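You operate a simulated robot arm through the tools that you are given. There is no shell and no other tool. Be economical: measure what you need, move in short steps, check, and stop when the job is done.

You are at the controls of a simulated two-armed robot. One attempt, no reset.

## Task
Wipe the smear off the wide door, snap the green and grey clips shut, close the wash line valve.
Fine: use the blue pad with the purple band and put it back; the third clip stays; the yellow cap stays on; nothing spills. What is to be rubbed or washed off counts as gone when no trace of it is left.

It is judged by the outcome, as a careful person would: the job done as asked, and still so three seconds after it is handed in. It fails if anything else is knocked over, pushed out of place, dropped, spilled or broken. A push-on lid holds only when it is set on centred and level and pressed home; a screw cap is set on level and turned clockwise until tight.

## Robot
Two 7-joint arms with two-finger grippers on one trunk, on a base that drives. Base frame: it is fixed to the floor where the robot stands at the start and does not move with it; the origin is under the middle of the robot, x ahead of it, y to its left, z up; the surface under the hand at the start is at about z = 50. Lengths are in cm, angles in degrees, forces in N, time in s.
The left shoulder is at the start at [7.8, 15.1, 86.3], the right one opposite. With the tool pointing down near the work surface each hand reaches from about 32 to 80 cm from the robot's upright axis, wherever it stands, measured 20 degrees to its own side. Places, roughly: blue cable clip [-30, -50, 60]; blue pad with purple band (7x10x6 cm) [50, -20, 50]; green cable clip [-30, -70, 50]; grey cable clip [-30, -80, 50]; lever of wash line valve [-20, -70, 30]; wide grey door [-20, -70, 150]. Payload 2.54 kg a hand.
The tool frame of a hand sits at the grasp point between the pads (the TCP): z along the fingers, y along the line on which they close. The tips reach 3 cm beyond it. The gripper opens to 11.6 cm. The gripper's body begins 9.5 cm behind the TCP.
Orientation is that of the tool frame in the base frame, as a unit quaternion [x, y, z, w]. With the fingers straight down and closing along the base's y, the tool's x points along the base's -x, its y along +y and its z along -z.

## Interface
- The arms move only by the tool arm_command. It takes "left_deltas", "right_deltas" or both (then of equal length, played together; a hand with none holds still); each is a list of rows, each a list of 6 numbers: the shift along the base's x, y, z in units of 150 mm (1.0 is 150 mm), then the turn, a rotation vector about the base's x, y, z in units of 180 degrees (1.0 is 180 degrees). In form: [[x, y, z, rx, ry, rz], ...]. A call has 1 to 20 rows; each row is the pose to reach, as a shift and turn from the pose commanded when the call began. "left_jaw" and "right_jaw" are, for a hand that has rows, the finger opening in cm, from 0 to 11.6, set as the call begins (left out, the last holds). A call with a number of a shift or a turn outside -1 to 1 is refused whole. Each row takes 0.2 s and may step no farther than 5 cm and 8.6 degrees from the row before; otherwise, or with a gripper value out of range, the whole call is refused. A pose out of reach is approached as far as the arm can. The call stops where the force on the tool passes 50 N (or 10 N more than at its start, if that is more) or the arm is blocked; 0.2 s more then pass. The fingers move at their own pace (about 7.2 cm/s each) and stop on an object; they squeeze with about 40 N. The grip force told is the motor's: it shows also when the fingers shut on nothing. Time passes only in rows, and 0.2 s behind the last, so rows that repeat a pose let the fingers close. The reply holds the time, the measured pose of the TCP, the force on the tool along the base axes, the opening and the grip force, in the units named above and with some noise, with the torque about the TCP (base axes, N m) and any sound that the robot's microphone picked up.
- Cameras (640 x 400 px; columns grow to the right, rows downward): "scene" is now at [10.07, -8.83, 99.89]; the picture's right is [-0.93, -0.37, 0.00], its down [-0.15, 0.37, -0.92] and it looks along [0.34, -0.85, -0.40] (base axes); focal length 214 px, centre (320, 200). "left" rides on the left gripper at [6.9, 1.5, -12.2] in its tool frame; the picture's right is [-0.21, 0.98, 0.00], its down [-0.83, -0.18, -0.53] and it looks along [-0.52, -0.11, 0.85] (tool axes); focal length 251 px, centre (320, 200). "right" rides on the right gripper at [6.9, -1.5, -12.2] in its tool frame; the picture's right is [0.22, 0.98, 0.00], its down [-0.83, 0.18, -0.53] and it looks along [-0.52, 0.11, 0.85] (tool axes); focal length 251 px, centre (320, 200).
- grab_frame(camera): a new picture of that camera. It takes no simulated time.
- move_column(by): slides the trunk up (or, below 0, down) by that many cm; the arms and the scene camera ride with it, the base frame stays. It gives what a move gives, with no picture.
- base_move(legs): drives the robot by 1 to 6 legs, each [ahead, left, turn to the left] in cm, cm and degrees, along the robot's own axes; the way and the turn of a leg run together, so that a leg with both is an arc; at most 150 cm and 180 degrees a leg. The arms and the cameras ride along, it lands a little off, and it stops where it bumps. It gives what a move gives.
- aim_head(pan, tilt): turns the head with the scene camera to pan (to the left, within 80 degrees either way) and tilt (down, from -29 to 69), counted from straight ahead of the robot. It gives what a move gives.
- probe_pixels(camera, pixels): for up to 12 pixels [column, row] of the newest picture of that camera ("zoom" is the newest enlarged one), the place [x, y, z] in the base frame of the surface seen there, good to about 0.2 cm. It takes no simulated time.
- zoom(camera, box): a new picture of the part [left, top, right, bottom] of that camera's present view, enlarged. It takes no simulated time.
- sign_off(): hands the job in; it is judged then, once.

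Work in short steps. Measure before you move; look again where a grasp or a placing could have gone wrong, and mend it. You have 80 turns and 70 pictures in all, those below and enlarged ones among them. Open the grippers and draw the arms clear of the work before you hand the job in, unless the task says otherwise; then end with one line.

The tools are called after ">>>" as a command line: name --argument value ..., lists and objects as JSON in quotes. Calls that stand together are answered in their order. arm_command: Moves the arms, as the interface text tells. Its arguments: {"type":"object","properties":{"left_deltas":{"type":"array","items":{"type":"array","items":{"type":"number"}}},"left_jaw":{"type":"number"},"right_deltas":{"type":"array","items":{"type":"array","items":{"type":"number"}}},"right_jaw":{"type":"number"}},"required":[]} The other tools are called the same way: move_column (by) slides the trunk up or down; base_move (legs) drives the base; aim_head (pan, tilt) turns the head that bears the scene camera; grab_frame (camera) takes a picture; probe_pixels (camera, pixels) gives the place of the surface under pixels of a picture; zoom (camera, box) takes an enlarged picture of a part of a camera's view; sign_off () hands the job in.

At the start:

```text
clock: 0.0
left_position: [48.0, -4.88, 100.04]
left_tool_rot: [0.0, 1.0, 0.0, -0.001]
left_force: [-0.3, -1.2, -0.6]
left_ft_torque: [0.01, -0.02, 0.01]
left_gripper_width: 11.59
left_finger_force: 0.1
right_position: [36.56, -42.0, 100.04]
right_tool_rot: [0.0, 1.0, 0.0, 0.0]
right_force: [0.3, 0.8, -1.0]
right_ft_torque: [0.02, 0.0, -0.01]
right_gripper_width: 11.6
right_finger_force: 0.1
trunk travel left (down, up): [-10.0, 18.9]
robot x, y, heading: [-0.05, -0.4, 0.1]
head pan, tilt: [-68.5, 23.7]
```

scene: 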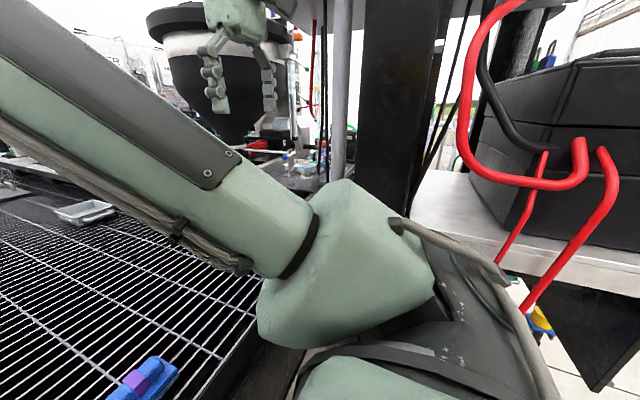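
right: 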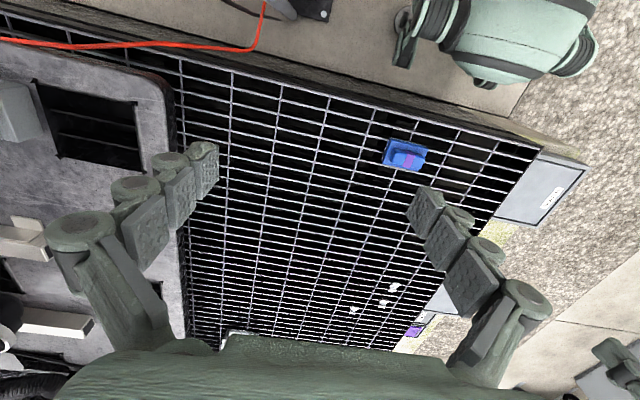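
left: 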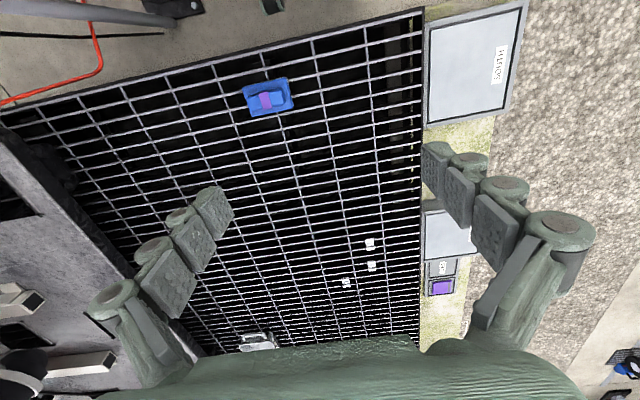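

The pad shows at (405,155) in the right picture and at (150,378) in the scene. I look at the pad and measure it, and turn the head to the right-most to see the work area.

>>> probe_pixels --camera "right" --pixels '[[405, 155], [390, 140], [424, 150], [388, 162], [418, 168], [410, 160], [350, 200]]'

>>> zoom --camera "right" --box '[340, 100, 480, 190]'

>>> aim_head --pan -80 --tilt 10

>>> grab_frame --camera "scene"

```text
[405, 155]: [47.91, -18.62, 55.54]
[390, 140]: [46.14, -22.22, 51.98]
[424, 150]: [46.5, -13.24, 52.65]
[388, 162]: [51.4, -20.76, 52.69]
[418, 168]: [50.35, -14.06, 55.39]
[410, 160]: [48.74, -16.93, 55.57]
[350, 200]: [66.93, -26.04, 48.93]
```

```text
4.44 times, centred on (410, 145) of right
```

zoom: 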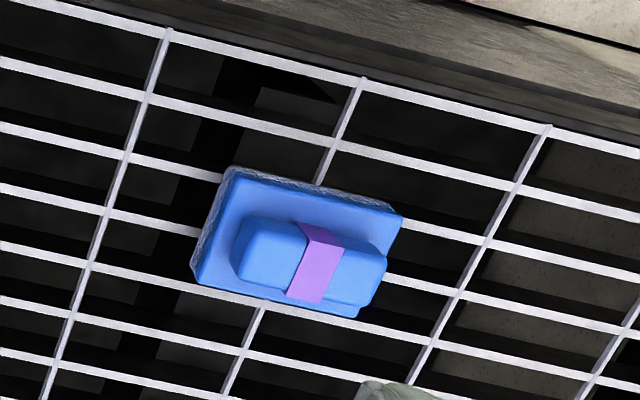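

```text
clock: 0.8
left_position: [47.89, -4.89, 100.01]
left_tool_rot: [0.0, 1.0, 0.0, 0.0]
left_force: [0.6, 0.4, -0.4]
left_ft_torque: [0.05, 0.0, 0.04]
left_gripper_width: 11.57
left_finger_force: 0.0
right_position: [36.48, -41.88, 99.94]
right_tool_rot: [0.001, 1.0, 0.0, 0.0]
right_force: [0.1, 0.7, -0.2]
right_ft_torque: [0.0, -0.01, 0.01]
right_gripper_width: 11.61
right_finger_force: 0.1
trunk travel left (down, up): [-10.0, 18.9]
robot x, y, heading: [-0.19, -0.13, -0.0]
head pan, tilt: [-80.0, 10.0]
```

```text
65 pictures are left
```

scene: 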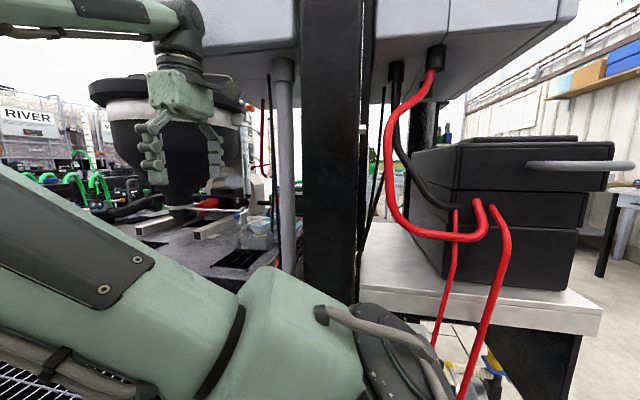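

The cabinet with the door is above right. I tilt the head up and take a look further.

>>> aim_head --pan -80 --tilt -29

>>> grab_frame --camera "scene"

>>> aim_head --pan -80 --tilt 45

>>> grab_frame --camera "scene"

```text
clock: 1.8
left_position: [47.88, -4.96, 99.97]
left_tool_rot: [-0.001, 1.0, 0.0, 0.0]
left_force: [0.0, 1.0, 1.2]
left_ft_torque: [0.01, 0.03, 0.01]
left_gripper_width: 11.62
left_finger_force: 0.0
right_position: [36.51, -41.87, 99.99]
right_tool_rot: [0.0, 1.0, 0.0, 0.0]
right_force: [-0.1, 0.6, 0.9]
right_ft_torque: [0.01, -0.02, -0.02]
right_gripper_width: 11.6
right_finger_force: 0.1
trunk travel left (down, up): [-10.0, 18.9]
robot x, y, heading: [-0.04, 0.03, -0.1]
head pan, tilt: [-80.0, -28.6]
```

```text
64 pictures are left
```

scene: 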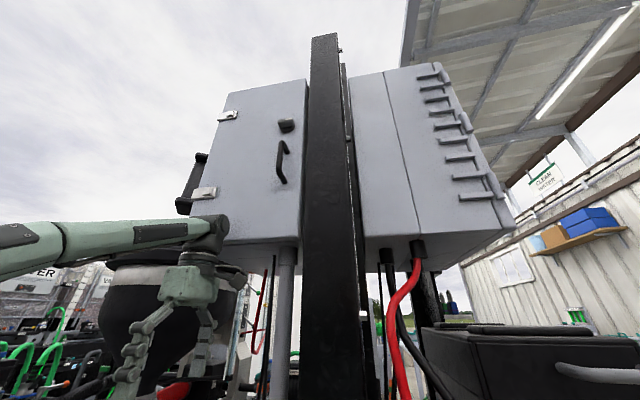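

```text
clock: 3.3
left_position: [47.94, -4.85, 100.0]
left_tool_rot: [0.001, 1.0, 0.0, 0.0]
left_force: [0.1, 0.4, 0.6]
left_ft_torque: [-0.01, -0.02, -0.03]
left_gripper_width: 11.6
left_finger_force: 0.1
right_position: [36.53, -41.86, 100.05]
right_tool_rot: [0.001, 1.0, 0.0, 0.001]
right_force: [0.0, 0.5, 0.1]
right_ft_torque: [0.01, -0.04, 0.05]
right_gripper_width: 11.63
right_finger_force: 0.0
trunk travel left (down, up): [-10.0, 18.9]
robot x, y, heading: [0.14, 0.13, -0.1]
head pan, tilt: [-80.0, 45.0]
```

```text
63 pictures are left
```

scene: 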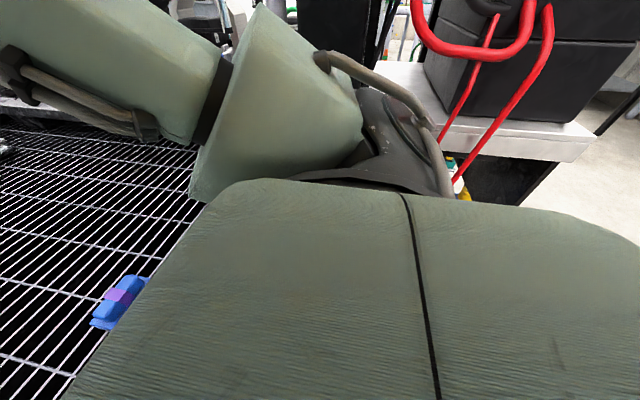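

The pad lies nearly along y with its handle on top at z≈55.5. I move the left hand aside and bring the right hand round over the pad, turned 90° so the fingers close across the handle.

>>> arm_command --left_deltas '[[-0.05, 0.08, 0, 0, 0, 0], [-0.1, 0.16, 0, 0, 0, 0], [-0.15, 0.24, 0, 0, 0, 0], [-0.2, 0.32, 0, 0, 0, 0], [-0.25, 0.4, 0, 0, 0, 0], [-0.3, 0.5, 0, 0, 0, 0], [-0.35, 0.6, 0, 0, 0, 0], [-0.4, 0.7, 0, 0, 0, 0], [-0.45, 0.8, 0, 0, 0, 0], [-0.5, 0.9, 0, 0, 0, 0], [-0.5, 1, 0, 0, 0, 0], [-0.5, 1, 0, 0, 0, 0]]' --right_deltas '[[0.06, 0.08, -0.05, 0, 0, 0.042], [0.13, 0.16, -0.1, 0, 0, 0.084], [0.2, 0.24, -0.15, 0, 0, 0.126], [0.26, 0.32, -0.2, 0, 0, 0.168], [0.33, 0.4, -0.25, 0, 0, 0.21], [0.4, 0.5, -0.3, 0, 0, 0.252], [0.46, 0.6, -0.35, 0, 0, 0.294], [0.53, 0.7, -0.4, 0, 0, 0.336], [0.6, 0.8, -0.45, 0, 0, 0.378], [0.67, 0.9, -0.5, 0, 0, 0.42], [0.74, 1, -0.55, 0, 0, 0.462], [0.8, 1, -0.6, 0, 0, 0.5]]' --right_jaw 7

>>> grab_frame --camera "right"

```text
clock: 5.9
left_position: [40.3, 10.08, 100.02]
left_tool_rot: [0.0, 1.0, 0.0, 0.0]
left_force: [-0.4, -0.3, -0.1]
left_ft_torque: [0.0, -0.06, -0.01]
left_gripper_width: 11.59
left_finger_force: 0.1
right_position: [49.04, -37.66, 92.71]
right_tool_rot: [-0.693, 0.721, -0.001, 0.0]
right_force: [-0.3, -0.6, -0.6]
right_ft_torque: [0.03, 0.0, -0.01]
right_gripper_width: 6.99
right_finger_force: 0.0
right hand out of reach, approached as far as the arm can: row 3, 4, 5, 6, 7, 8, 9, 10, 11, 12
trunk travel left (down, up): [-10.0, 18.9]
robot x, y, heading: [0.11, -0.38, -0.1]
head pan, tilt: [-80.0, 45.0]
```

```text
62 pictures are left
```

right: 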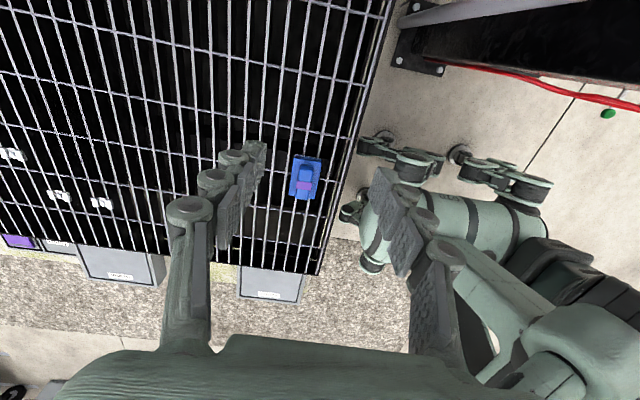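

The +90° turn ran to a limit of the arm. I turn the hand back and go to the other side (-90°).

>>> arm_command --right_deltas '[[0, 0, 0, 0, 0, -0.045], [0, 0, 0, 0, 0, -0.09], [0, 0, 0, 0, 0, -0.135], [0, 0, 0, 0, 0, -0.18], [0, 0, 0, 0, 0, -0.225], [0, 0, 0, 0, 0, -0.27], [0, 0, 0, 0, 0, -0.315], [0, 0, 0, 0, 0, -0.36], [0, 0, 0, 0, 0, -0.405], [0, 0, 0, 0, 0, -0.45], [0, 0, 0, 0, 0, -0.495], [0, 0, 0, 0, 0, -0.54], [0, 0, 0, 0, 0, -0.585], [0, 0, 0, 0, 0, -0.63], [0, 0, 0, 0, 0, -0.675], [0, 0, 0, 0, 0, -0.72], [0, 0, 0, 0, 0, -0.765], [0, 0, 0, 0, 0, -0.81], [0, 0, 0, 0, 0, -0.855], [0, 0, 0, 0, 0, -0.9]]'

```text
clock: 10.1
left_position: [40.3, 9.87, 100.09]
left_tool_rot: [0.001, 1.0, 0.0, 0.0]
left_force: [0.6, 0.9, -0.4]
left_ft_torque: [-0.03, 0.0, -0.02]
left_gripper_width: 11.59
left_finger_force: 0.0
right_position: [45.44, -39.11, 91.24]
right_tool_rot: [0.587, 0.81, -0.001, 0.001]
right_force: [-0.1, 0.1, 0.3]
right_ft_torque: [-0.03, 0.02, 0.0]
right_gripper_width: 7.01
right_finger_force: 0.0
right hand out of reach, approached as far as the arm can: row 20
trunk travel left (down, up): [-10.0, 18.9]
robot x, y, heading: [0.03, -0.39, 0.0]
head pan, tilt: [-80.0, 45.0]
```

The hand stands at about -72° of yaw. I turn it back to square while moving toward the pad, to learn where the arm reaches freely.

>>> arm_command --right_deltas '[[0, 0.1, -0.1, 0, 0, 0.04], [0, 0.2, -0.2, 0, 0, 0.08], [0, 0.3, -0.3, 0, 0, 0.12], [0, 0.4, -0.4, 0, 0, 0.16], [0, 0.5, -0.5, 0, 0, 0.2], [0, 0.6, -0.6, 0, 0, 0.24], [0, 0.7, -0.7, 0, 0, 0.28], [0, 0.8, -0.8, 0, 0, 0.32], [0, 0.9, -0.9, 0, 0, 0.36], [0, 1.0, -1.0, 0, 0, 0.4]]'

```text
clock: 12.3
left_position: [40.51, 9.86, 99.89]
left_tool_rot: [0.0, 1.0, 0.001, -0.002]
left_force: [1.5, -0.4, -1.5]
left_ft_torque: [0.04, 0.08, -0.03]
left_gripper_width: 11.58
left_finger_force: 0.1
right_position: [55.01, -36.21, 68.96]
right_tool_rot: [0.003, 1.0, 0.0, -0.002]
right_force: [0.7, -0.4, 0.6]
right_ft_torque: [0.02, 0.07, -0.03]
right_gripper_width: 6.94
right_finger_force: 0.1
right hand out of reach, approached as far as the arm can: row 1, 2, 3, 4, 5, 6, 7, 8, 9, 10
trunk travel left (down, up): [-10.0, 18.9]
robot x, y, heading: [0.06, -0.24, 0.1]
head pan, tilt: [-80.0, 45.0]
```

Still short in y. I now command a plain shift toward the pad (up in z a little first, square yaw) to see whether the arm frees itself.

>>> arm_command --right_deltas '[[-0.1, 0.1, 0.1, 0, 0, 0], [-0.2, 0.2, 0.2, 0, 0, 0], [-0.3, 0.3, 0.3, 0, 0, 0], [-0.4, 0.4, 0.3, 0, 0, 0], [-0.4, 0.5, 0.3, 0, 0, 0], [-0.4, 0.6, 0.3, 0, 0, 0]]'

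>>> grab_frame --camera "left"

```text
clock: 13.7
left_position: [40.32, 9.97, 99.97]
left_tool_rot: [0.0, 1.0, 0.0, -0.001]
left_force: [0.0, -0.6, -0.9]
left_ft_torque: [-0.01, 0.03, 0.0]
left_gripper_width: 11.58
left_finger_force: 0.0
right_position: [53.46, -37.15, 72.55]
right_tool_rot: [0.0, 1.0, 0.0, -0.001]
right_force: [-0.1, 1.0, -0.1]
right_ft_torque: [-0.04, 0.0, 0.0]
right_gripper_width: 7.02
right_finger_force: 0.1
right hand out of reach, approached as far as the arm can: row 1, 2, 3, 4, 5, 6
trunk travel left (down, up): [-10.0, 18.9]
robot x, y, heading: [0.05, 0.26, -0.0]
head pan, tilt: [-80.0, 45.0]
```

```text
61 pictures are left
```

left: 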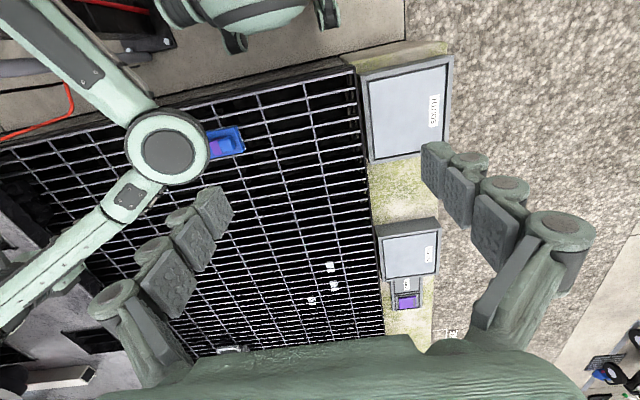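

The picture shows the right elbow at (165,150) swung inward, which blocks it. I bring the right hand back toward its start pose.

>>> arm_command --right_deltas '[[-0.08, -0.03, 0.14, 0, 0, 0], [-0.16, -0.06, 0.28, 0, 0, 0], [-0.24, -0.09, 0.42, 0, 0, 0], [-0.32, -0.12, 0.56, 0, 0, 0], [-0.4, -0.15, 0.7, 0, 0, 0], [-0.48, -0.18, 0.84, 0, 0, 0], [-0.56, -0.21, 0.98, 0, 0, 0]]'

>>> arm_command --right_deltas '[[-0.08, -0.03, 0.12, 0, 0, 0], [-0.16, -0.06, 0.24, 0, 0, 0], [-0.24, -0.09, 0.36, 0, 0, 0], [-0.32, -0.12, 0.48, 0, 0, 0], [-0.4, -0.15, 0.6, 0, 0, 0], [-0.48, -0.18, 0.72, 0, 0, 0], [-0.56, -0.21, 0.84, 0, 0, 0]]'

>>> grab_frame --camera "left"

```text
clock: 15.3
left_position: [40.28, 9.98, 100.05]
left_tool_rot: [0.001, 1.0, 0.0, 0.001]
left_force: [0.1, 0.0, 0.7]
left_ft_torque: [0.03, 0.0, 0.0]
left_gripper_width: 11.59
left_finger_force: 0.0
right_position: [44.88, -40.36, 87.43]
right_tool_rot: [-0.001, 1.0, 0.0, 0.0]
right_force: [0.4, -0.4, 0.3]
right_ft_torque: [-0.01, -0.01, 0.03]
right_gripper_width: 7.02
right_finger_force: 0.1
trunk travel left (down, up): [-10.0, 18.9]
robot x, y, heading: [-0.35, 0.11, -0.0]
head pan, tilt: [-80.0, 45.0]
```

```text
clock: 16.9
left_position: [40.32, 9.94, 100.06]
left_tool_rot: [-0.001, 1.0, 0.0, 0.0]
left_force: [0.3, 0.2, -0.2]
left_ft_torque: [0.02, 0.0, -0.01]
left_gripper_width: 11.6
left_finger_force: 0.1
right_position: [36.76, -43.36, 99.77]
right_tool_rot: [0.0, 1.0, 0.0, 0.0]
right_force: [-0.2, -1.2, -0.5]
right_ft_torque: [-0.03, 0.0, -0.02]
right_gripper_width: 7.02
right_finger_force: 0.1
trunk travel left (down, up): [-10.0, 18.9]
robot x, y, heading: [0.22, -0.11, 0.1]
head pan, tilt: [-80.0, 45.0]
```

```text
60 pictures are left
```

left: 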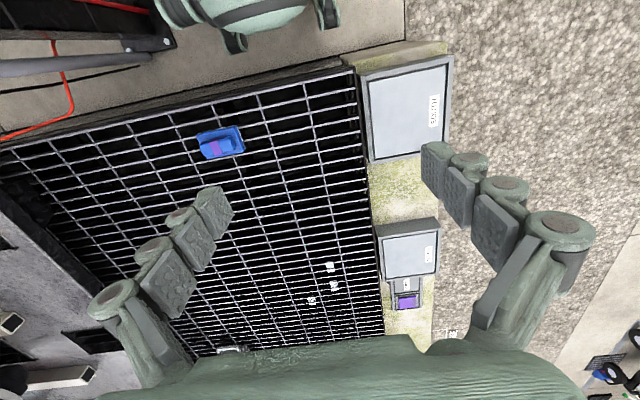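

The arm is back to its good shape. Before turning the base to the right I look at tilt 5 and measure the obstacles there.

>>> aim_head --pan -80 --tilt 5

>>> grab_frame --camera "scene"

>>> probe_pixels --camera "scene" --pixels '[[330, 250], [290, 120], [140, 120], [460, 100], [560, 340], [480, 180], [610, 180], [390, 100], [220, 60], [550, 30], [465, 260], [300, 30]]'

```text
clock: 17.9
left_position: [40.28, 10.0, 100.04]
left_tool_rot: [0.0, 1.0, 0.0, 0.0]
left_force: [0.2, 1.3, 0.4]
left_ft_torque: [-0.02, 0.0, -0.01]
left_gripper_width: 11.59
left_finger_force: 0.2
right_position: [36.95, -43.45, 99.78]
right_tool_rot: [0.0, 1.0, 0.0, -0.001]
right_force: [-0.5, -0.2, 0.5]
right_ft_torque: [-0.02, 0.02, -0.02]
right_gripper_width: 6.98
right_finger_force: 0.1
trunk travel left (down, up): [-10.0, 18.9]
robot x, y, heading: [0.2, -0.07, 0.2]
head pan, tilt: [-80.0, 5.0]
```

```text
59 pictures are left
```

scene: 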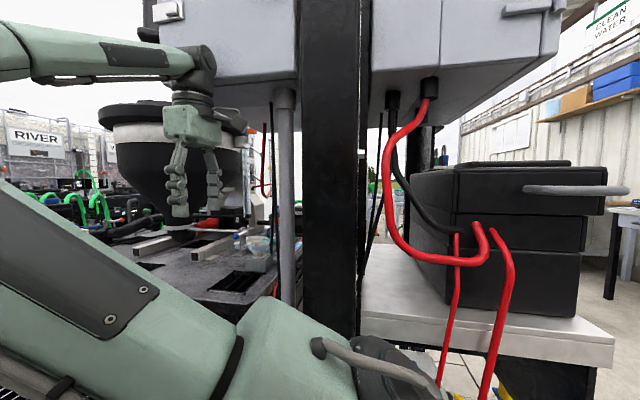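

```text
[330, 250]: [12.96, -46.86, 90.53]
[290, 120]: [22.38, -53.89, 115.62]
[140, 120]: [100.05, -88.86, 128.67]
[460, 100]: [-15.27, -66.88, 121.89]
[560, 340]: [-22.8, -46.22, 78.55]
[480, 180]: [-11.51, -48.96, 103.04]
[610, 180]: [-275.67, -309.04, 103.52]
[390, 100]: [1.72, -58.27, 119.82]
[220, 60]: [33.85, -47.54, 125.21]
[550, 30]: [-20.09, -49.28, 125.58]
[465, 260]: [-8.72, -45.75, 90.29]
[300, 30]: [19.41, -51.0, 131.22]
```

The posts and cabinet start at y≈-47 and the door/clips face -x, so the work is to be done from x<-30 facing ahead. First I try the right hand to the pad again, with square yaw from the good arm shape.

>>> arm_command --right_deltas '[[0.08, 0.15, -0.1, 0, 0, 0], [0.16, 0.3, -0.2, 0, 0, 0], [0.24, 0.45, -0.3, 0, 0, 0], [0.32, 0.6, -0.4, 0, 0, 0], [0.4, 0.75, -0.5, 0, 0, 0], [0.45, 0.9, -0.6, 0, 0, 0]]'

>>> grab_frame --camera "left"

```text
clock: 19.3
left_position: [40.28, 9.91, 100.13]
left_tool_rot: [0.0, 1.0, 0.001, 0.001]
left_force: [-0.4, -0.1, 0.4]
left_ft_torque: [-0.04, -0.04, 0.0]
left_gripper_width: 11.58
left_finger_force: 0.0
right_position: [46.29, -38.63, 92.56]
right_tool_rot: [0.0, 1.0, -0.001, 0.001]
right_force: [-0.6, -0.3, 0.6]
right_ft_torque: [-0.01, -0.02, 0.01]
right_gripper_width: 6.99
right_finger_force: 0.2
right hand out of reach, approached as far as the arm can: row 2, 3, 4, 5, 6
trunk travel left (down, up): [-10.0, 18.9]
robot x, y, heading: [-0.11, 0.04, -0.0]
head pan, tilt: [-80.0, 5.0]
```

```text
58 pictures are left
```

left: 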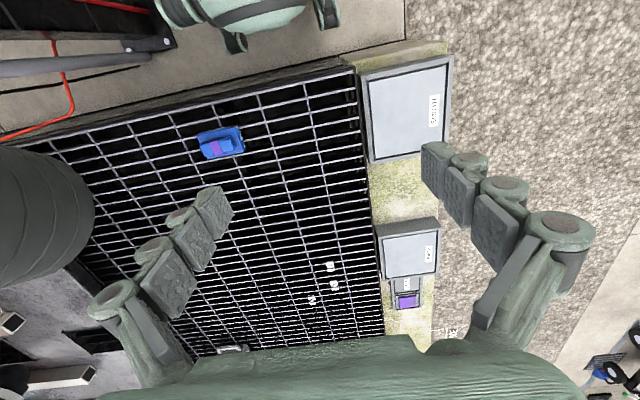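

The right arm's elbow sits inward, so it cannot go farther in; driving the base left would bring the pad into its range. I look to the left for free floor.

>>> aim_head --pan 75 --tilt 35

>>> grab_frame --camera "scene"

>>> probe_pixels --camera "scene" --pixels '[[100, 100], [100, 250], [300, 100], [500, 100], [500, 250], [320, 250]]'

```text
clock: 21.7
left_position: [40.33, 9.88, 99.91]
left_tool_rot: [0.001, 1.0, 0.0, -0.001]
left_force: [-0.1, -1.1, -0.7]
left_ft_torque: [0.0, -0.01, -0.03]
left_gripper_width: 11.59
left_finger_force: 0.1
right_position: [46.37, -38.55, 92.5]
right_tool_rot: [-0.001, 1.0, 0.0, 0.001]
right_force: [0.1, -0.5, 0.8]
right_ft_torque: [-0.02, -0.01, 0.0]
right_gripper_width: 6.97
right_finger_force: 0.1
trunk travel left (down, up): [-10.0, 18.9]
robot x, y, heading: [0.03, -0.05, 0.0]
head pan, tilt: [75.0, 35.0]
```

```text
57 pictures are left
```

scene: 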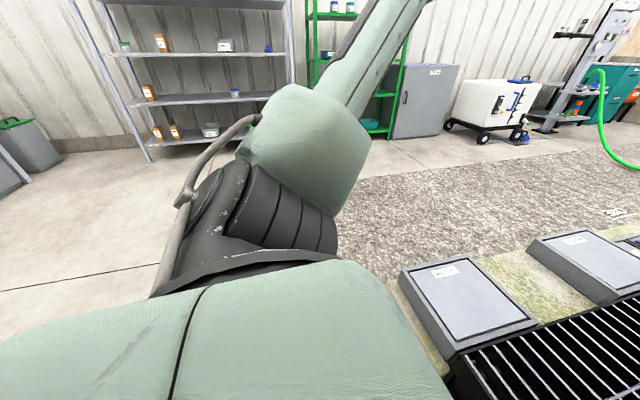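

```text
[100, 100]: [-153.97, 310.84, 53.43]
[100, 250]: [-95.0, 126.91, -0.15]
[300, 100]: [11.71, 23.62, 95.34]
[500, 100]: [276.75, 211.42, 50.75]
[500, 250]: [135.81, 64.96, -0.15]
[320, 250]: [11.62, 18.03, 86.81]
```

Floor to the left is free and the right hand is just 20 cm too far right of the pad. I drive left 20.5 cm, which brings that hand over the pad.

>>> base_move --legs '[[0, 20.5, 0]]'

>>> grab_frame --camera "right"

```text
clock: 24.3
left_position: [40.21, 30.17, 100.03]
left_tool_rot: [-0.001, 1.0, 0.0, 0.0]
left_force: [-0.1, -0.2, -0.1]
left_ft_torque: [-0.01, -0.03, 0.02]
left_gripper_width: 11.6
left_finger_force: 0.0
right_position: [46.38, -18.43, 92.47]
right_tool_rot: [-0.002, 1.0, 0.0, -0.001]
right_force: [-0.2, 0.1, -0.3]
right_ft_torque: [-0.02, 0.03, 0.01]
right_gripper_width: 7.03
right_finger_force: 0.1
trunk travel left (down, up): [-10.0, 18.9]
robot x, y, heading: [-0.04, 19.99, 0.3]
head pan, tilt: [75.0, 35.0]
```

```text
56 pictures are left
```

right: 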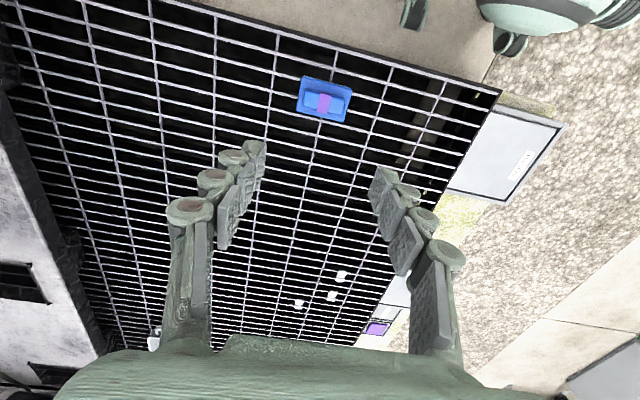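

The pad is at (325,100). I'll grip the handle lengthwise (fingers along y, square yaw), so I centre over it at a lower height and look again.

>>> arm_command --right_deltas '[[0.05, 0.03, -0.3, 0, 0, 0], [0.1, 0.05, -0.6, 0, 0, 0], [0.12, 0.05, -0.9, 0, 0, 0], [0.13, 0.05, -1.0, 0, 0, 0]]' --right_jaw 10

>>> grab_frame --camera "right"

>>> zoom --camera "right" --box '[260, 60, 400, 150]'

```text
clock: 25.3
left_position: [40.17, 30.15, 100.12]
left_tool_rot: [-0.002, 1.0, 0.0, 0.0]
left_force: [-0.6, -0.3, 0.2]
left_ft_torque: [-0.01, 0.02, 0.03]
left_gripper_width: 11.56
left_finger_force: 0.1
right_position: [48.92, -18.66, 77.47]
right_tool_rot: [-0.002, 1.0, 0.0, 0.0]
right_force: [-0.3, -0.8, -1.0]
right_ft_torque: [0.01, -0.02, -0.01]
right_gripper_width: 10.0
right_finger_force: 0.1
right hand out of reach, approached as far as the arm can: row 1, 2, 3, 4
trunk travel left (down, up): [-10.0, 18.9]
robot x, y, heading: [-0.11, 20.13, 0.3]
head pan, tilt: [75.0, 35.0]
```

```text
55 pictures are left
```

right: 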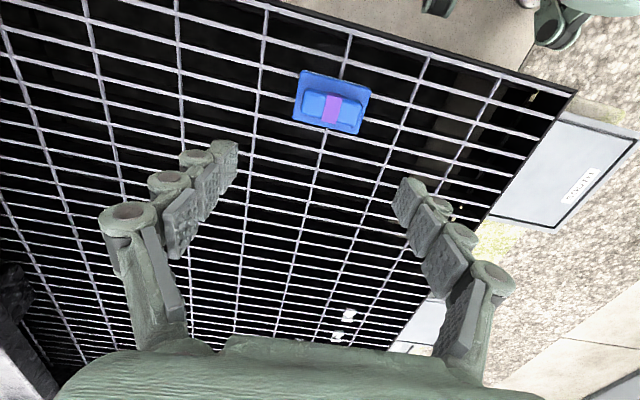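

```text
4.44 times, centred on (330, 105) of right
```

zoom: 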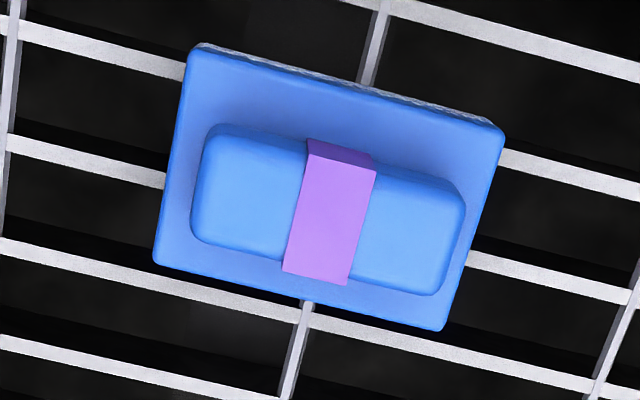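

I measure the handle and base corners in the enlarged picture.

>>> probe_pixels --camera "zoom" --pixels '[[195, 50], [498, 132], [440, 325], [158, 260], [222, 140], [445, 195], [430, 285], [205, 235], [330, 215], [190, 190]]'

```text
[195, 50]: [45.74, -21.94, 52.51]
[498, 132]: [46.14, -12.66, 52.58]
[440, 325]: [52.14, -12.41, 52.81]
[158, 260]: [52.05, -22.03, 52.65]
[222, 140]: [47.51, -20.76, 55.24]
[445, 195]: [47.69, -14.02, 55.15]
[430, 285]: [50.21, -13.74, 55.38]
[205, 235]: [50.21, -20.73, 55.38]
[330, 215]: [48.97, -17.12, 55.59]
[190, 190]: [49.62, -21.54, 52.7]
```

Handle centre is (48.95,-17.25), top z 55.5, shelf 52.6. The hand is at its inner limit, so I drive left 5 more cm, then re-centre.

>>> base_move --legs '[[0, 6, 0]]'

>>> arm_command --right_deltas '[[0, -0.1, -0.2, 0, 0, 0], [0, -0.2, -0.4, 0, 0, 0], [0, -0.28, -0.55, 0, 0, 0], [0, -0.28, -0.55, 0, 0, 0]]'

```text
clock: 26.5
left_position: [40.13, 36.01, 100.02]
left_tool_rot: [-0.003, 1.0, 0.0, 0.0]
left_force: [0.3, 0.2, -0.2]
left_ft_torque: [-0.01, -0.04, -0.02]
left_gripper_width: 11.6
left_finger_force: 0.2
right_position: [48.84, -12.81, 77.49]
right_tool_rot: [-0.001, 1.0, 0.001, 0.001]
right_force: [-0.1, 0.2, -0.1]
right_ft_torque: [0.01, 0.04, 0.01]
right_gripper_width: 10.02
right_finger_force: 0.1
trunk travel left (down, up): [-10.0, 18.9]
robot x, y, heading: [0.1, 25.69, 0.2]
head pan, tilt: [75.0, 35.0]
```

```text
clock: 27.5
left_position: [40.11, 36.07, 100.08]
left_tool_rot: [-0.002, 1.0, -0.001, 0.0]
left_force: [-0.2, 0.4, 0.0]
left_ft_torque: [-0.02, -0.01, 0.0]
left_gripper_width: 11.59
left_finger_force: 0.1
right_position: [48.89, -17.03, 69.0]
right_tool_rot: [-0.002, 1.0, 0.0, 0.0]
right_force: [0.3, 0.4, -0.1]
right_ft_torque: [-0.01, -0.04, 0.0]
right_gripper_width: 10.01
right_finger_force: 0.1
trunk travel left (down, up): [-10.0, 18.9]
robot x, y, heading: [-0.04, 25.91, 0.1]
head pan, tilt: [75.0, 35.0]
```

In reach now at (48.9,-17.0,69). I descend to z≈56.1 with the jaws at 9.4 cm.

>>> arm_command --right_deltas '[[0, -0.015, -0.25, 0, 0, 0], [0, -0.015, -0.5, 0, 0, 0], [0, -0.015, -0.7, 0, 0, 0], [0, -0.015, -0.8, 0, 0, 0], [0, -0.015, -0.85, 0, 0, 0]]' --right_jaw 9.4

>>> grab_frame --camera "right"

```text
clock: 28.7
left_position: [40.25, 35.94, 100.06]
left_tool_rot: [-0.001, 1.0, 0.0, 0.0]
left_force: [0.1, -0.2, -1.3]
left_ft_torque: [-0.03, -0.01, 0.01]
left_gripper_width: 11.62
left_finger_force: 0.1
right_position: [48.9, -17.11, 56.53]
right_tool_rot: [-0.003, 1.0, 0.0, 0.0]
right_force: [-0.5, -0.1, -0.2]
right_ft_torque: [-0.03, 0.02, 0.03]
right_gripper_width: 9.4
right_finger_force: 0.1
trunk travel left (down, up): [-10.0, 18.9]
robot x, y, heading: [-0.06, 25.9, 0.3]
head pan, tilt: [75.0, 35.0]
```

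```text
53 pictures are left
```

right: 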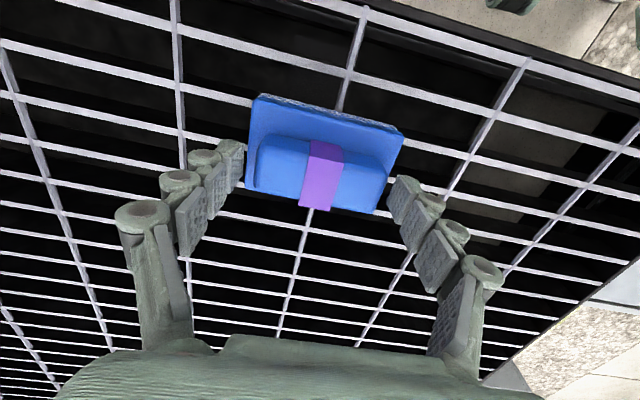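

The tips at (230,155) and (402,195) straddle the handle. I lower 0.4 cm and close.

>>> arm_command --right_deltas '[[0, 0, -0.025, 0, 0, 0], [0, 0, -0.025, 0, 0, 0], [0, 0, -0.025, 0, 0, 0], [0, 0, -0.025, 0, 0, 0]]' --right_jaw 3

>>> arm_command --right_deltas '[[0, 0, 0.2, 0, 0, 0], [0, 0, 0.4, 0, 0, 0], [0, 0, 0.6, 0, 0, 0], [0, 0, 0.8, 0, 0, 0], [0, 0, 1.0, 0, 0, 0]]'

>>> grab_frame --camera "right"

```text
clock: 29.7
left_position: [40.18, 36.05, 100.04]
left_tool_rot: [-0.003, 1.0, 0.0, 0.001]
left_force: [0.0, -0.5, 0.7]
left_ft_torque: [-0.02, 0.01, -0.03]
left_gripper_width: 11.56
left_finger_force: 0.1
right_position: [48.93, -17.13, 56.29]
right_tool_rot: [-0.002, 1.0, -0.002, 0.002]
right_force: [0.6, -0.3, 16.2]
right_ft_torque: [0.14, 0.23, -0.1]
right_gripper_width: 7.88
right_finger_force: 40.1
trunk travel left (down, up): [-10.0, 18.9]
robot x, y, heading: [-0.22, 26.01, 0.1]
head pan, tilt: [75.0, 35.0]
```

```text
clock: 30.9
left_position: [40.2, 36.02, 99.99]
left_tool_rot: [-0.003, 1.0, 0.001, 0.0]
left_force: [0.1, 0.4, 0.6]
left_ft_torque: [-0.01, 0.0, -0.01]
left_gripper_width: 11.58
left_finger_force: 0.1
right_position: [48.75, -17.26, 71.18]
right_tool_rot: [-0.001, 1.0, 0.0, -0.001]
right_force: [-0.2, 0.9, 0.3]
right_ft_torque: [0.01, 0.02, 0.01]
right_gripper_width: 7.89
right_finger_force: 40.3
trunk travel left (down, up): [-10.0, 18.9]
robot x, y, heading: [0.13, 25.93, 0.5]
head pan, tilt: [75.0, 35.0]
```

```text
52 pictures are left
```

right: 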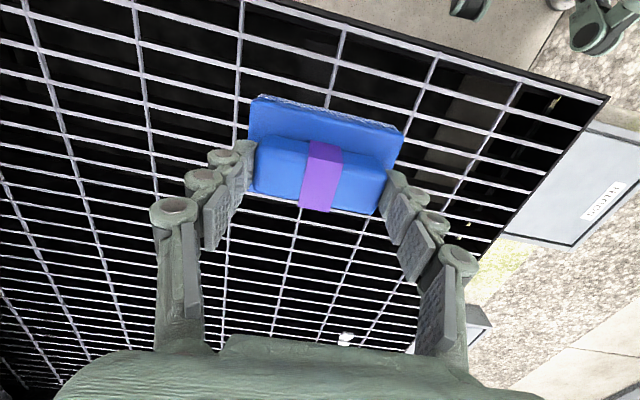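

The pad is held (7.9 cm opening, centred). I raise it and turn the base left 90° so the head can look toward -x, where I must drive.

>>> arm_command --right_deltas '[[0, 0, 0.25, 0, 0, 0], [-0.1, 0, 0.5, 0, 0, 0], [-0.2, 0, 0.75, 0, 0, 0], [-0.3, 0, 1.0, 0, 0, 0]]'

>>> base_move --legs '[[0, 0, 90]]'

>>> aim_head --pan 80 --tilt 20

>>> grab_frame --camera "scene"

```text
clock: 31.9
left_position: [40.33, 35.97, 100.04]
left_tool_rot: [-0.002, 1.0, 0.0, 0.0]
left_force: [0.6, -0.4, 0.3]
left_ft_torque: [0.05, -0.04, -0.04]
left_gripper_width: 11.6
left_finger_force: 0.0
right_position: [44.03, -17.2, 86.28]
right_tool_rot: [-0.002, 1.0, 0.0, 0.0]
right_force: [0.1, 0.6, -0.4]
right_ft_torque: [-0.03, 0.02, 0.0]
right_gripper_width: 7.87
right_finger_force: 39.7
trunk travel left (down, up): [-10.0, 18.9]
robot x, y, heading: [0.1, 25.83, 0.3]
head pan, tilt: [75.0, 35.0]
```

```text
clock: 36.3
left_position: [-10.4, 66.21, 100.19]
left_tool_rot: [0.71, -0.704, 0.0, 0.001]
left_force: [0.2, 0.5, -1.5]
left_ft_torque: [0.02, 0.01, -0.01]
left_gripper_width: 11.58
left_finger_force: 0.0
right_position: [42.76, 70.3, 86.1]
right_tool_rot: [0.711, -0.703, -0.001, 0.0]
right_force: [-0.2, 0.1, -0.9]
right_ft_torque: [0.01, -0.02, 0.0]
right_gripper_width: 7.88
right_finger_force: 39.8
trunk travel left (down, up): [-10.0, 18.9]
robot x, y, heading: [-0.06, 25.87, 90.6]
head pan, tilt: [75.0, 35.0]
```

```text
clock: 37.0
left_position: [-10.45, 66.22, 100.11]
left_tool_rot: [0.711, -0.703, 0.0, 0.0]
left_force: [-0.5, 0.5, 0.1]
left_ft_torque: [0.01, -0.03, -0.01]
left_gripper_width: 11.58
left_finger_force: 0.1
right_position: [42.83, 70.4, 85.98]
right_tool_rot: [0.711, -0.704, 0.0, 0.0]
right_force: [-0.2, 0.4, -0.3]
right_ft_torque: [0.02, 0.0, -0.02]
right_gripper_width: 7.85
right_finger_force: 39.8
trunk travel left (down, up): [-10.0, 18.9]
robot x, y, heading: [0.02, 25.91, 90.3]
head pan, tilt: [80.0, 20.0]
```

```text
51 pictures are left
```

scene: 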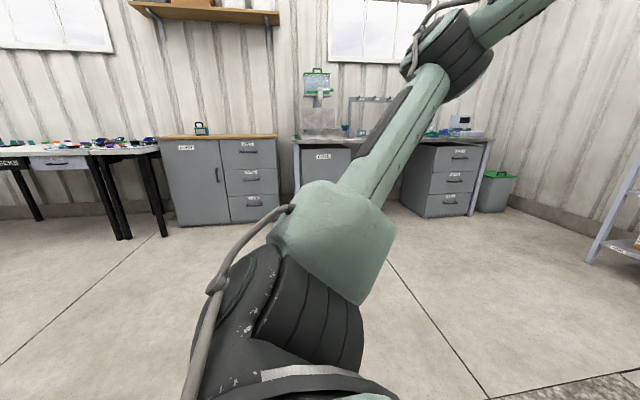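

Toward -x the floor is open. I drive 110 cm that way, turn back to face +x, and look right-ahead at the work side.

>>> base_move --legs '[[0, 115, 0], [0, 0, -90]]'

>>> aim_head --pan -50 --tilt 5

>>> grab_frame --camera "scene"

```text
clock: 52.2
left_position: [-73.87, 34.61, 100.07]
left_tool_rot: [0.001, 1.0, 0.0, 0.0]
left_force: [0.3, -0.1, 0.5]
left_ft_torque: [0.01, 0.01, 0.01]
left_gripper_width: 11.61
left_finger_force: 0.1
right_position: [-70.28, -18.55, 86.09]
right_tool_rot: [0.001, 1.0, 0.0, 0.0]
right_force: [0.2, -0.6, -0.8]
right_ft_torque: [0.01, 0.0, -0.02]
right_gripper_width: 7.87
right_finger_force: 39.4
trunk travel left (down, up): [-10.0, 18.9]
robot x, y, heading: [-113.82, 24.94, -0.3]
head pan, tilt: [80.0, 20.0]
```

```text
clock: 54.4
left_position: [-73.8, 34.55, 100.2]
left_tool_rot: [0.001, 1.0, -0.001, 0.0]
left_force: [-0.2, -0.5, -0.8]
left_ft_torque: [-0.03, -0.03, 0.01]
left_gripper_width: 11.59
left_finger_force: 0.0
right_position: [-70.27, -18.59, 86.05]
right_tool_rot: [0.001, 1.0, 0.0, 0.0]
right_force: [-0.5, 0.2, 0.7]
right_ft_torque: [0.0, -0.01, -0.03]
right_gripper_width: 7.87
right_finger_force: 39.5
trunk travel left (down, up): [-10.0, 18.9]
robot x, y, heading: [-114.01, 24.68, -0.1]
head pan, tilt: [-50.0, 5.0]
```

```text
50 pictures are left
```

scene: 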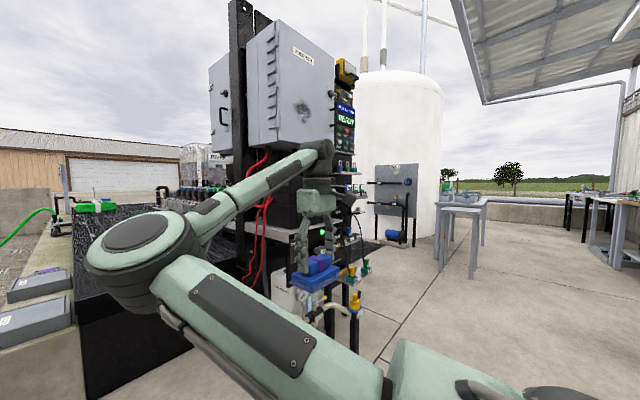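

The wide door with its smear is at (302,108); floor toward it is free. I drive right 57 cm and look again.

>>> base_move --legs '[[0, -57, 0]]'

>>> aim_head --pan -25 --tilt -10

>>> grab_frame --camera "scene"

```text
clock: 60.3
left_position: [-74.01, -22.13, 100.03]
left_tool_rot: [0.005, 1.0, 0.0, 0.0]
left_force: [0.0, -0.3, 0.3]
left_ft_torque: [-0.01, 0.0, 0.01]
left_gripper_width: 11.58
left_finger_force: 0.1
right_position: [-70.93, -75.4, 86.13]
right_tool_rot: [0.005, 1.0, 0.0, 0.0]
right_force: [0.5, -0.5, -1.4]
right_ft_torque: [0.04, 0.01, 0.05]
right_gripper_width: 7.87
right_finger_force: 40.1
trunk travel left (down, up): [-10.0, 18.9]
robot x, y, heading: [-114.41, -31.9, -0.9]
head pan, tilt: [-50.0, 5.0]
```

```text
clock: 61.2
left_position: [-74.11, -22.15, 100.08]
left_tool_rot: [0.005, 1.0, 0.0, 0.0]
left_force: [-0.3, -0.2, -0.4]
left_ft_torque: [-0.04, 0.01, -0.03]
left_gripper_width: 11.62
left_finger_force: 0.1
right_position: [-70.91, -75.34, 86.13]
right_tool_rot: [0.005, 1.0, 0.0, -0.001]
right_force: [0.0, 0.1, -0.4]
right_ft_torque: [-0.03, -0.01, 0.02]
right_gripper_width: 7.87
right_finger_force: 40.1
trunk travel left (down, up): [-10.0, 18.9]
robot x, y, heading: [-114.73, -31.94, -0.8]
head pan, tilt: [-25.0, -10.0]
```

```text
49 pictures are left
```

scene: 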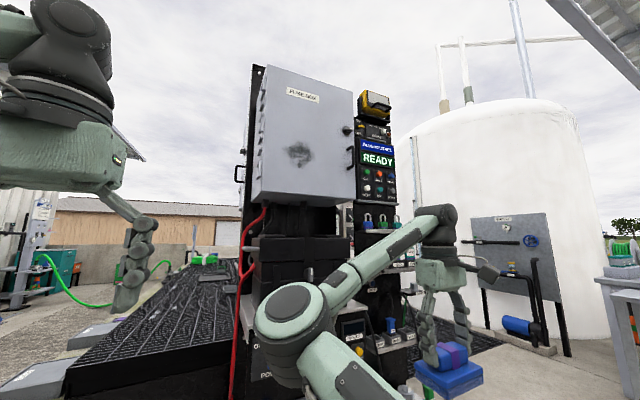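

Now I measure the door plane and the smear around (298,154).

>>> zoom --camera "scene" --box '[240, 60, 400, 210]'

>>> probe_pixels --camera "scene" --pixels '[[298, 154], [285, 145], [312, 160], [270, 75], [348, 95], [345, 200], [258, 190], [350, 155], [265, 190], [300, 97], [375, 180], [375, 105]]'

```text
2.67 times, centred on (320, 135) of scene
```

zoom: 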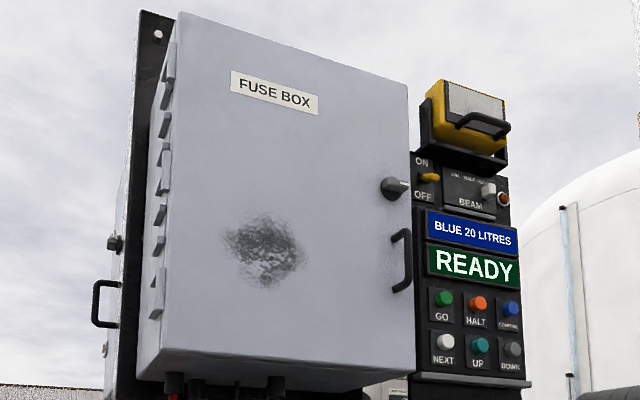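

```text
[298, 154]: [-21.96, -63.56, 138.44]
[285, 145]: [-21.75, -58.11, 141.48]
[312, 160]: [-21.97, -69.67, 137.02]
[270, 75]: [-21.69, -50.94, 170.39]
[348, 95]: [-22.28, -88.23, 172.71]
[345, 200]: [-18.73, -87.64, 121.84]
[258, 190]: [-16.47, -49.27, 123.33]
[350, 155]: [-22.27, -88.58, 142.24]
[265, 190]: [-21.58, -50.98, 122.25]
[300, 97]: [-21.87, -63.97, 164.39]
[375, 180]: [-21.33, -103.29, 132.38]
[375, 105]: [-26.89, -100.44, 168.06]
```

I measure the smear's extents in the enlarged picture.

>>> probe_pixels --camera "zoom" --pixels '[[263, 250], [220, 235], [308, 258], [265, 208], [265, 292], [385, 205], [405, 235], [395, 190], [160, 250], [400, 290]]'

```text
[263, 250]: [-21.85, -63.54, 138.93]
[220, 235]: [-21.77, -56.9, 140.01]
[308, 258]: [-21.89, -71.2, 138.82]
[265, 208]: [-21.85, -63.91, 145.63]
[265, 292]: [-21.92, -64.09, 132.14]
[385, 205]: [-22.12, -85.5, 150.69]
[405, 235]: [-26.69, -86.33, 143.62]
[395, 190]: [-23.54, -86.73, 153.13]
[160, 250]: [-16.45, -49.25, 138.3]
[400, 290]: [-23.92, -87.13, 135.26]
```

Smear spans y -57..-71, z 132..146 on the plane x≈-21.9. I raise the trunk fully, then turn the right hand to point forward and lift it.

>>> move_column --by 18.5

>>> arm_command --right_deltas '[[0, 0, 0.08, 0, -0.042, 0], [0, 0, 0.16, 0, -0.084, 0], [0, 0, 0.24, 0, -0.126, 0], [0, 0, 0.32, 0, -0.168, 0], [0, 0, 0.4, 0, -0.21, 0], [0, 0, 0.48, 0, -0.252, 0], [0, 0, 0.56, 0, -0.294, 0], [0, 0, 0.64, 0, -0.336, 0], [0, 0, 0.72, 0, -0.378, 0], [0, 0, 0.8, 0, -0.42, 0], [0, 0, 0.88, 0, -0.462, 0], [0, 0, 0.96, 0, -0.5, 0]]'

>>> grab_frame --camera "scene"

```text
clock: 63.2
left_position: [-73.95, -22.16, 118.5]
left_tool_rot: [0.006, 1.0, 0.0, -0.001]
left_force: [0.0, -0.6, -0.7]
left_ft_torque: [-0.02, 0.02, 0.01]
left_gripper_width: 11.6
left_finger_force: 0.0
right_position: [-70.89, -75.46, 104.63]
right_tool_rot: [0.004, 1.0, 0.0, 0.0]
right_force: [-0.8, 0.0, -0.2]
right_ft_torque: [0.03, -0.01, 0.03]
right_gripper_width: 7.89
right_finger_force: 39.9
trunk travel left (down, up): [-28.5, 0.4]
robot x, y, heading: [-114.31, -31.77, -1.0]
head pan, tilt: [-25.0, -10.0]
```

```text
clock: 65.8
left_position: [-74.17, -22.11, 118.55]
left_tool_rot: [0.005, 1.0, 0.0, -0.001]
left_force: [-0.6, 0.2, -0.4]
left_ft_torque: [0.02, -0.01, 0.0]
left_gripper_width: 11.62
left_finger_force: 0.1
right_position: [-71.05, -75.42, 119.07]
right_tool_rot: [0.003, 0.706, 0.003, 0.708]
right_force: [0.2, -0.4, -0.6]
right_ft_torque: [0.01, 0.02, 0.0]
right_gripper_width: 7.85
right_finger_force: 40.0
trunk travel left (down, up): [-28.5, 0.4]
robot x, y, heading: [-114.84, -31.74, -0.4]
head pan, tilt: [-25.0, -10.0]
```

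```text
47 pictures are left
```

scene: 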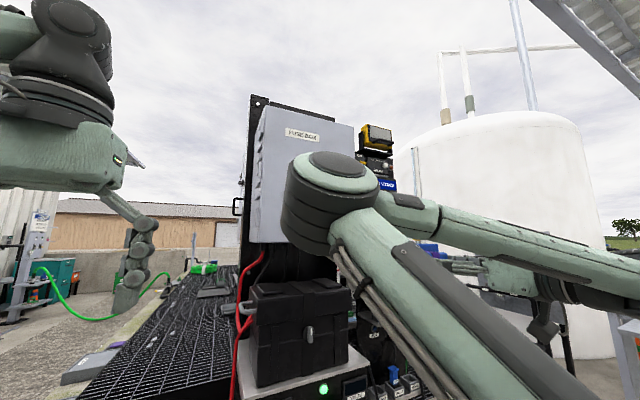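

The tool points forward. I raise it toward z≈139 and check where the elbow at (340,165) is.

>>> arm_command --right_deltas '[[0, 0, 0.25, 0, 0, 0], [0, 0, 0.5, 0, 0, 0], [0, 0, 0.75, 0, 0, 0], [0, 0, 1.0, 0, 0, 0], [0, 0.1, 1.0, 0, 0, 0]]'

>>> grab_frame --camera "scene"

>>> grab_frame --camera "right"

```text
clock: 67.0
left_position: [-73.9, -22.0, 118.53]
left_tool_rot: [0.005, 1.0, 0.0, -0.001]
left_force: [0.9, -0.6, -1.0]
left_ft_torque: [0.01, 0.03, 0.0]
left_gripper_width: 11.6
left_finger_force: 0.0
right_position: [-70.78, -73.98, 134.19]
right_tool_rot: [0.003, 0.708, 0.003, 0.707]
right_force: [0.0, 0.1, -0.5]
right_ft_torque: [0.0, 0.04, 0.01]
right_gripper_width: 7.89
right_finger_force: 39.9
trunk travel left (down, up): [-28.5, 0.4]
robot x, y, heading: [-114.3, -31.84, -0.8]
head pan, tilt: [-25.0, -10.0]
```

```text
46 pictures are left
```

scene: 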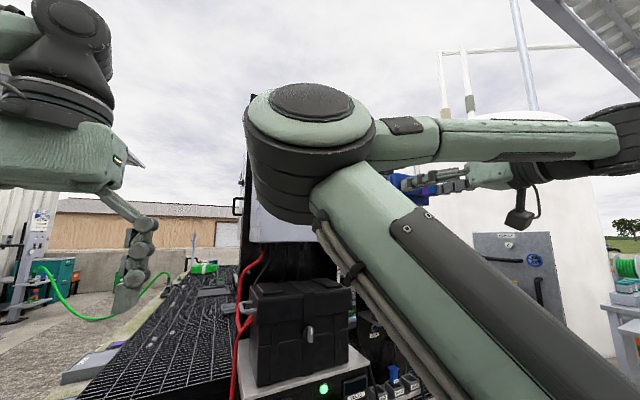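

```text
45 pictures are left
```

right: 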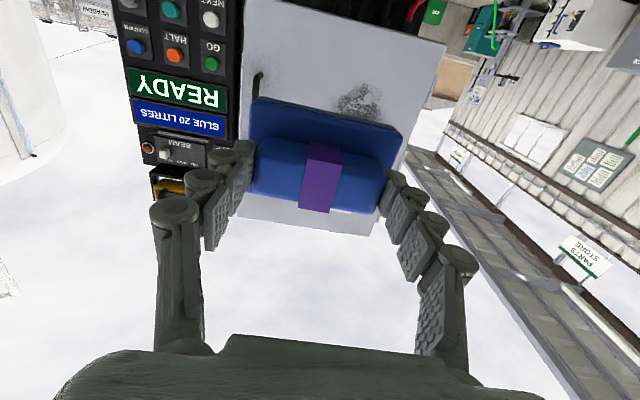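

I check the elbow and forearm positions relative to the hand.

>>> probe_pixels --camera "scene" --pixels '[[310, 105], [262, 140], [540, 130], [620, 120], [520, 225]]'

>>> probe_pixels --camera "right" --pixels '[[360, 100], [260, 105], [395, 130], [320, 110], [240, 60], [440, 45]]'

```text
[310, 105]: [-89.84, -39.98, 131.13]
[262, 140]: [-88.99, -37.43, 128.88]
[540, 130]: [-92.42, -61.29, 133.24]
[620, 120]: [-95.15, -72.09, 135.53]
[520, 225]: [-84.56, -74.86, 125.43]
```

```text
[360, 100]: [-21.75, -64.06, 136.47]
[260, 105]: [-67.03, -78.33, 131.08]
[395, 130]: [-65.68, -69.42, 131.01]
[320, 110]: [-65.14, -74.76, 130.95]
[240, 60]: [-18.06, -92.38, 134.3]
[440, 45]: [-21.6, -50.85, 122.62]
```

The elbow (x≈-89) stays well behind. I drive 36 cm ahead and 13 left, so the pad ends about 5 cm short of the smear.

>>> base_move --legs '[[36, 13, 0.7]]'

>>> grab_frame --camera "right"

```text
clock: 69.4
left_position: [-38.33, -8.27, 118.46]
left_tool_rot: [-0.004, 1.0, 0.0, 0.0]
left_force: [-0.5, 0.7, -0.1]
left_ft_torque: [0.01, 0.05, -0.03]
left_gripper_width: 11.59
left_finger_force: 0.1
right_position: [-34.15, -60.12, 134.18]
right_tool_rot: [-0.003, 0.707, 0.01, 0.707]
right_force: [-0.3, 0.3, 0.7]
right_ft_torque: [0.02, 0.04, 0.0]
right_gripper_width: 7.84
right_finger_force: 39.9
trunk travel left (down, up): [-28.5, 0.4]
robot x, y, heading: [-78.57, -18.7, 0.6]
head pan, tilt: [-25.0, -10.0]
```

```text
44 pictures are left
```

right: 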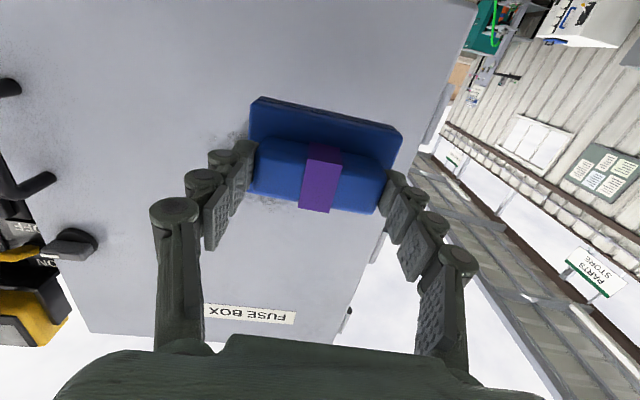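

Pad is aligned except about 2° of yaw. I square it to the door, move to z≈143.5, y≈-60.5, just short of contact.

>>> arm_command --right_deltas '[[0.05, 0, 0.2, 0, 0, -0.006], [0.15, 0, 0.4, 0, 0, -0.012], [0.25, -0.02, 0.62, 0, 0, -0.012], [0.31, -0.02, 0.62, 0, 0, -0.012], [0.33, -0.02, 0.62, 0, 0, -0.012]]'

>>> arm_command --right_deltas '[[0.02, 0, 0, 0, 0, 0], [0.04, 0, 0, 0, 0, 0], [0.05, 0, 0, 0, 0, 0]]'

```text
clock: 70.6
left_position: [-38.34, -8.31, 118.6]
left_tool_rot: [-0.004, 1.0, 0.0, 0.001]
left_force: [0.3, -0.4, -0.1]
left_ft_torque: [0.02, 0.0, 0.0]
left_gripper_width: 11.6
left_finger_force: 0.1
right_position: [-29.27, -60.32, 143.39]
right_tool_rot: [0.012, 0.707, -0.005, 0.707]
right_force: [-0.1, -0.1, 0.1]
right_ft_torque: [0.01, 0.06, -0.01]
right_gripper_width: 7.89
right_finger_force: 39.9
trunk travel left (down, up): [-28.5, 0.4]
robot x, y, heading: [-78.68, -18.83, 0.4]
head pan, tilt: [-25.0, -10.0]
```

```text
clock: 71.4
left_position: [-38.31, -8.2, 118.58]
left_tool_rot: [-0.005, 1.0, 0.0, 0.0]
left_force: [0.5, -0.8, -0.6]
left_ft_torque: [-0.01, 0.0, -0.01]
left_gripper_width: 11.6
left_finger_force: 0.0
right_position: [-28.41, -60.38, 143.29]
right_tool_rot: [0.011, 0.707, -0.004, 0.707]
right_force: [-0.4, 0.9, -0.6]
right_ft_torque: [0.03, 0.07, -0.01]
right_gripper_width: 7.85
right_finger_force: 40.5
trunk travel left (down, up): [-28.5, 0.4]
robot x, y, heading: [-78.56, -18.65, 0.9]
head pan, tilt: [-25.0, -10.0]
```

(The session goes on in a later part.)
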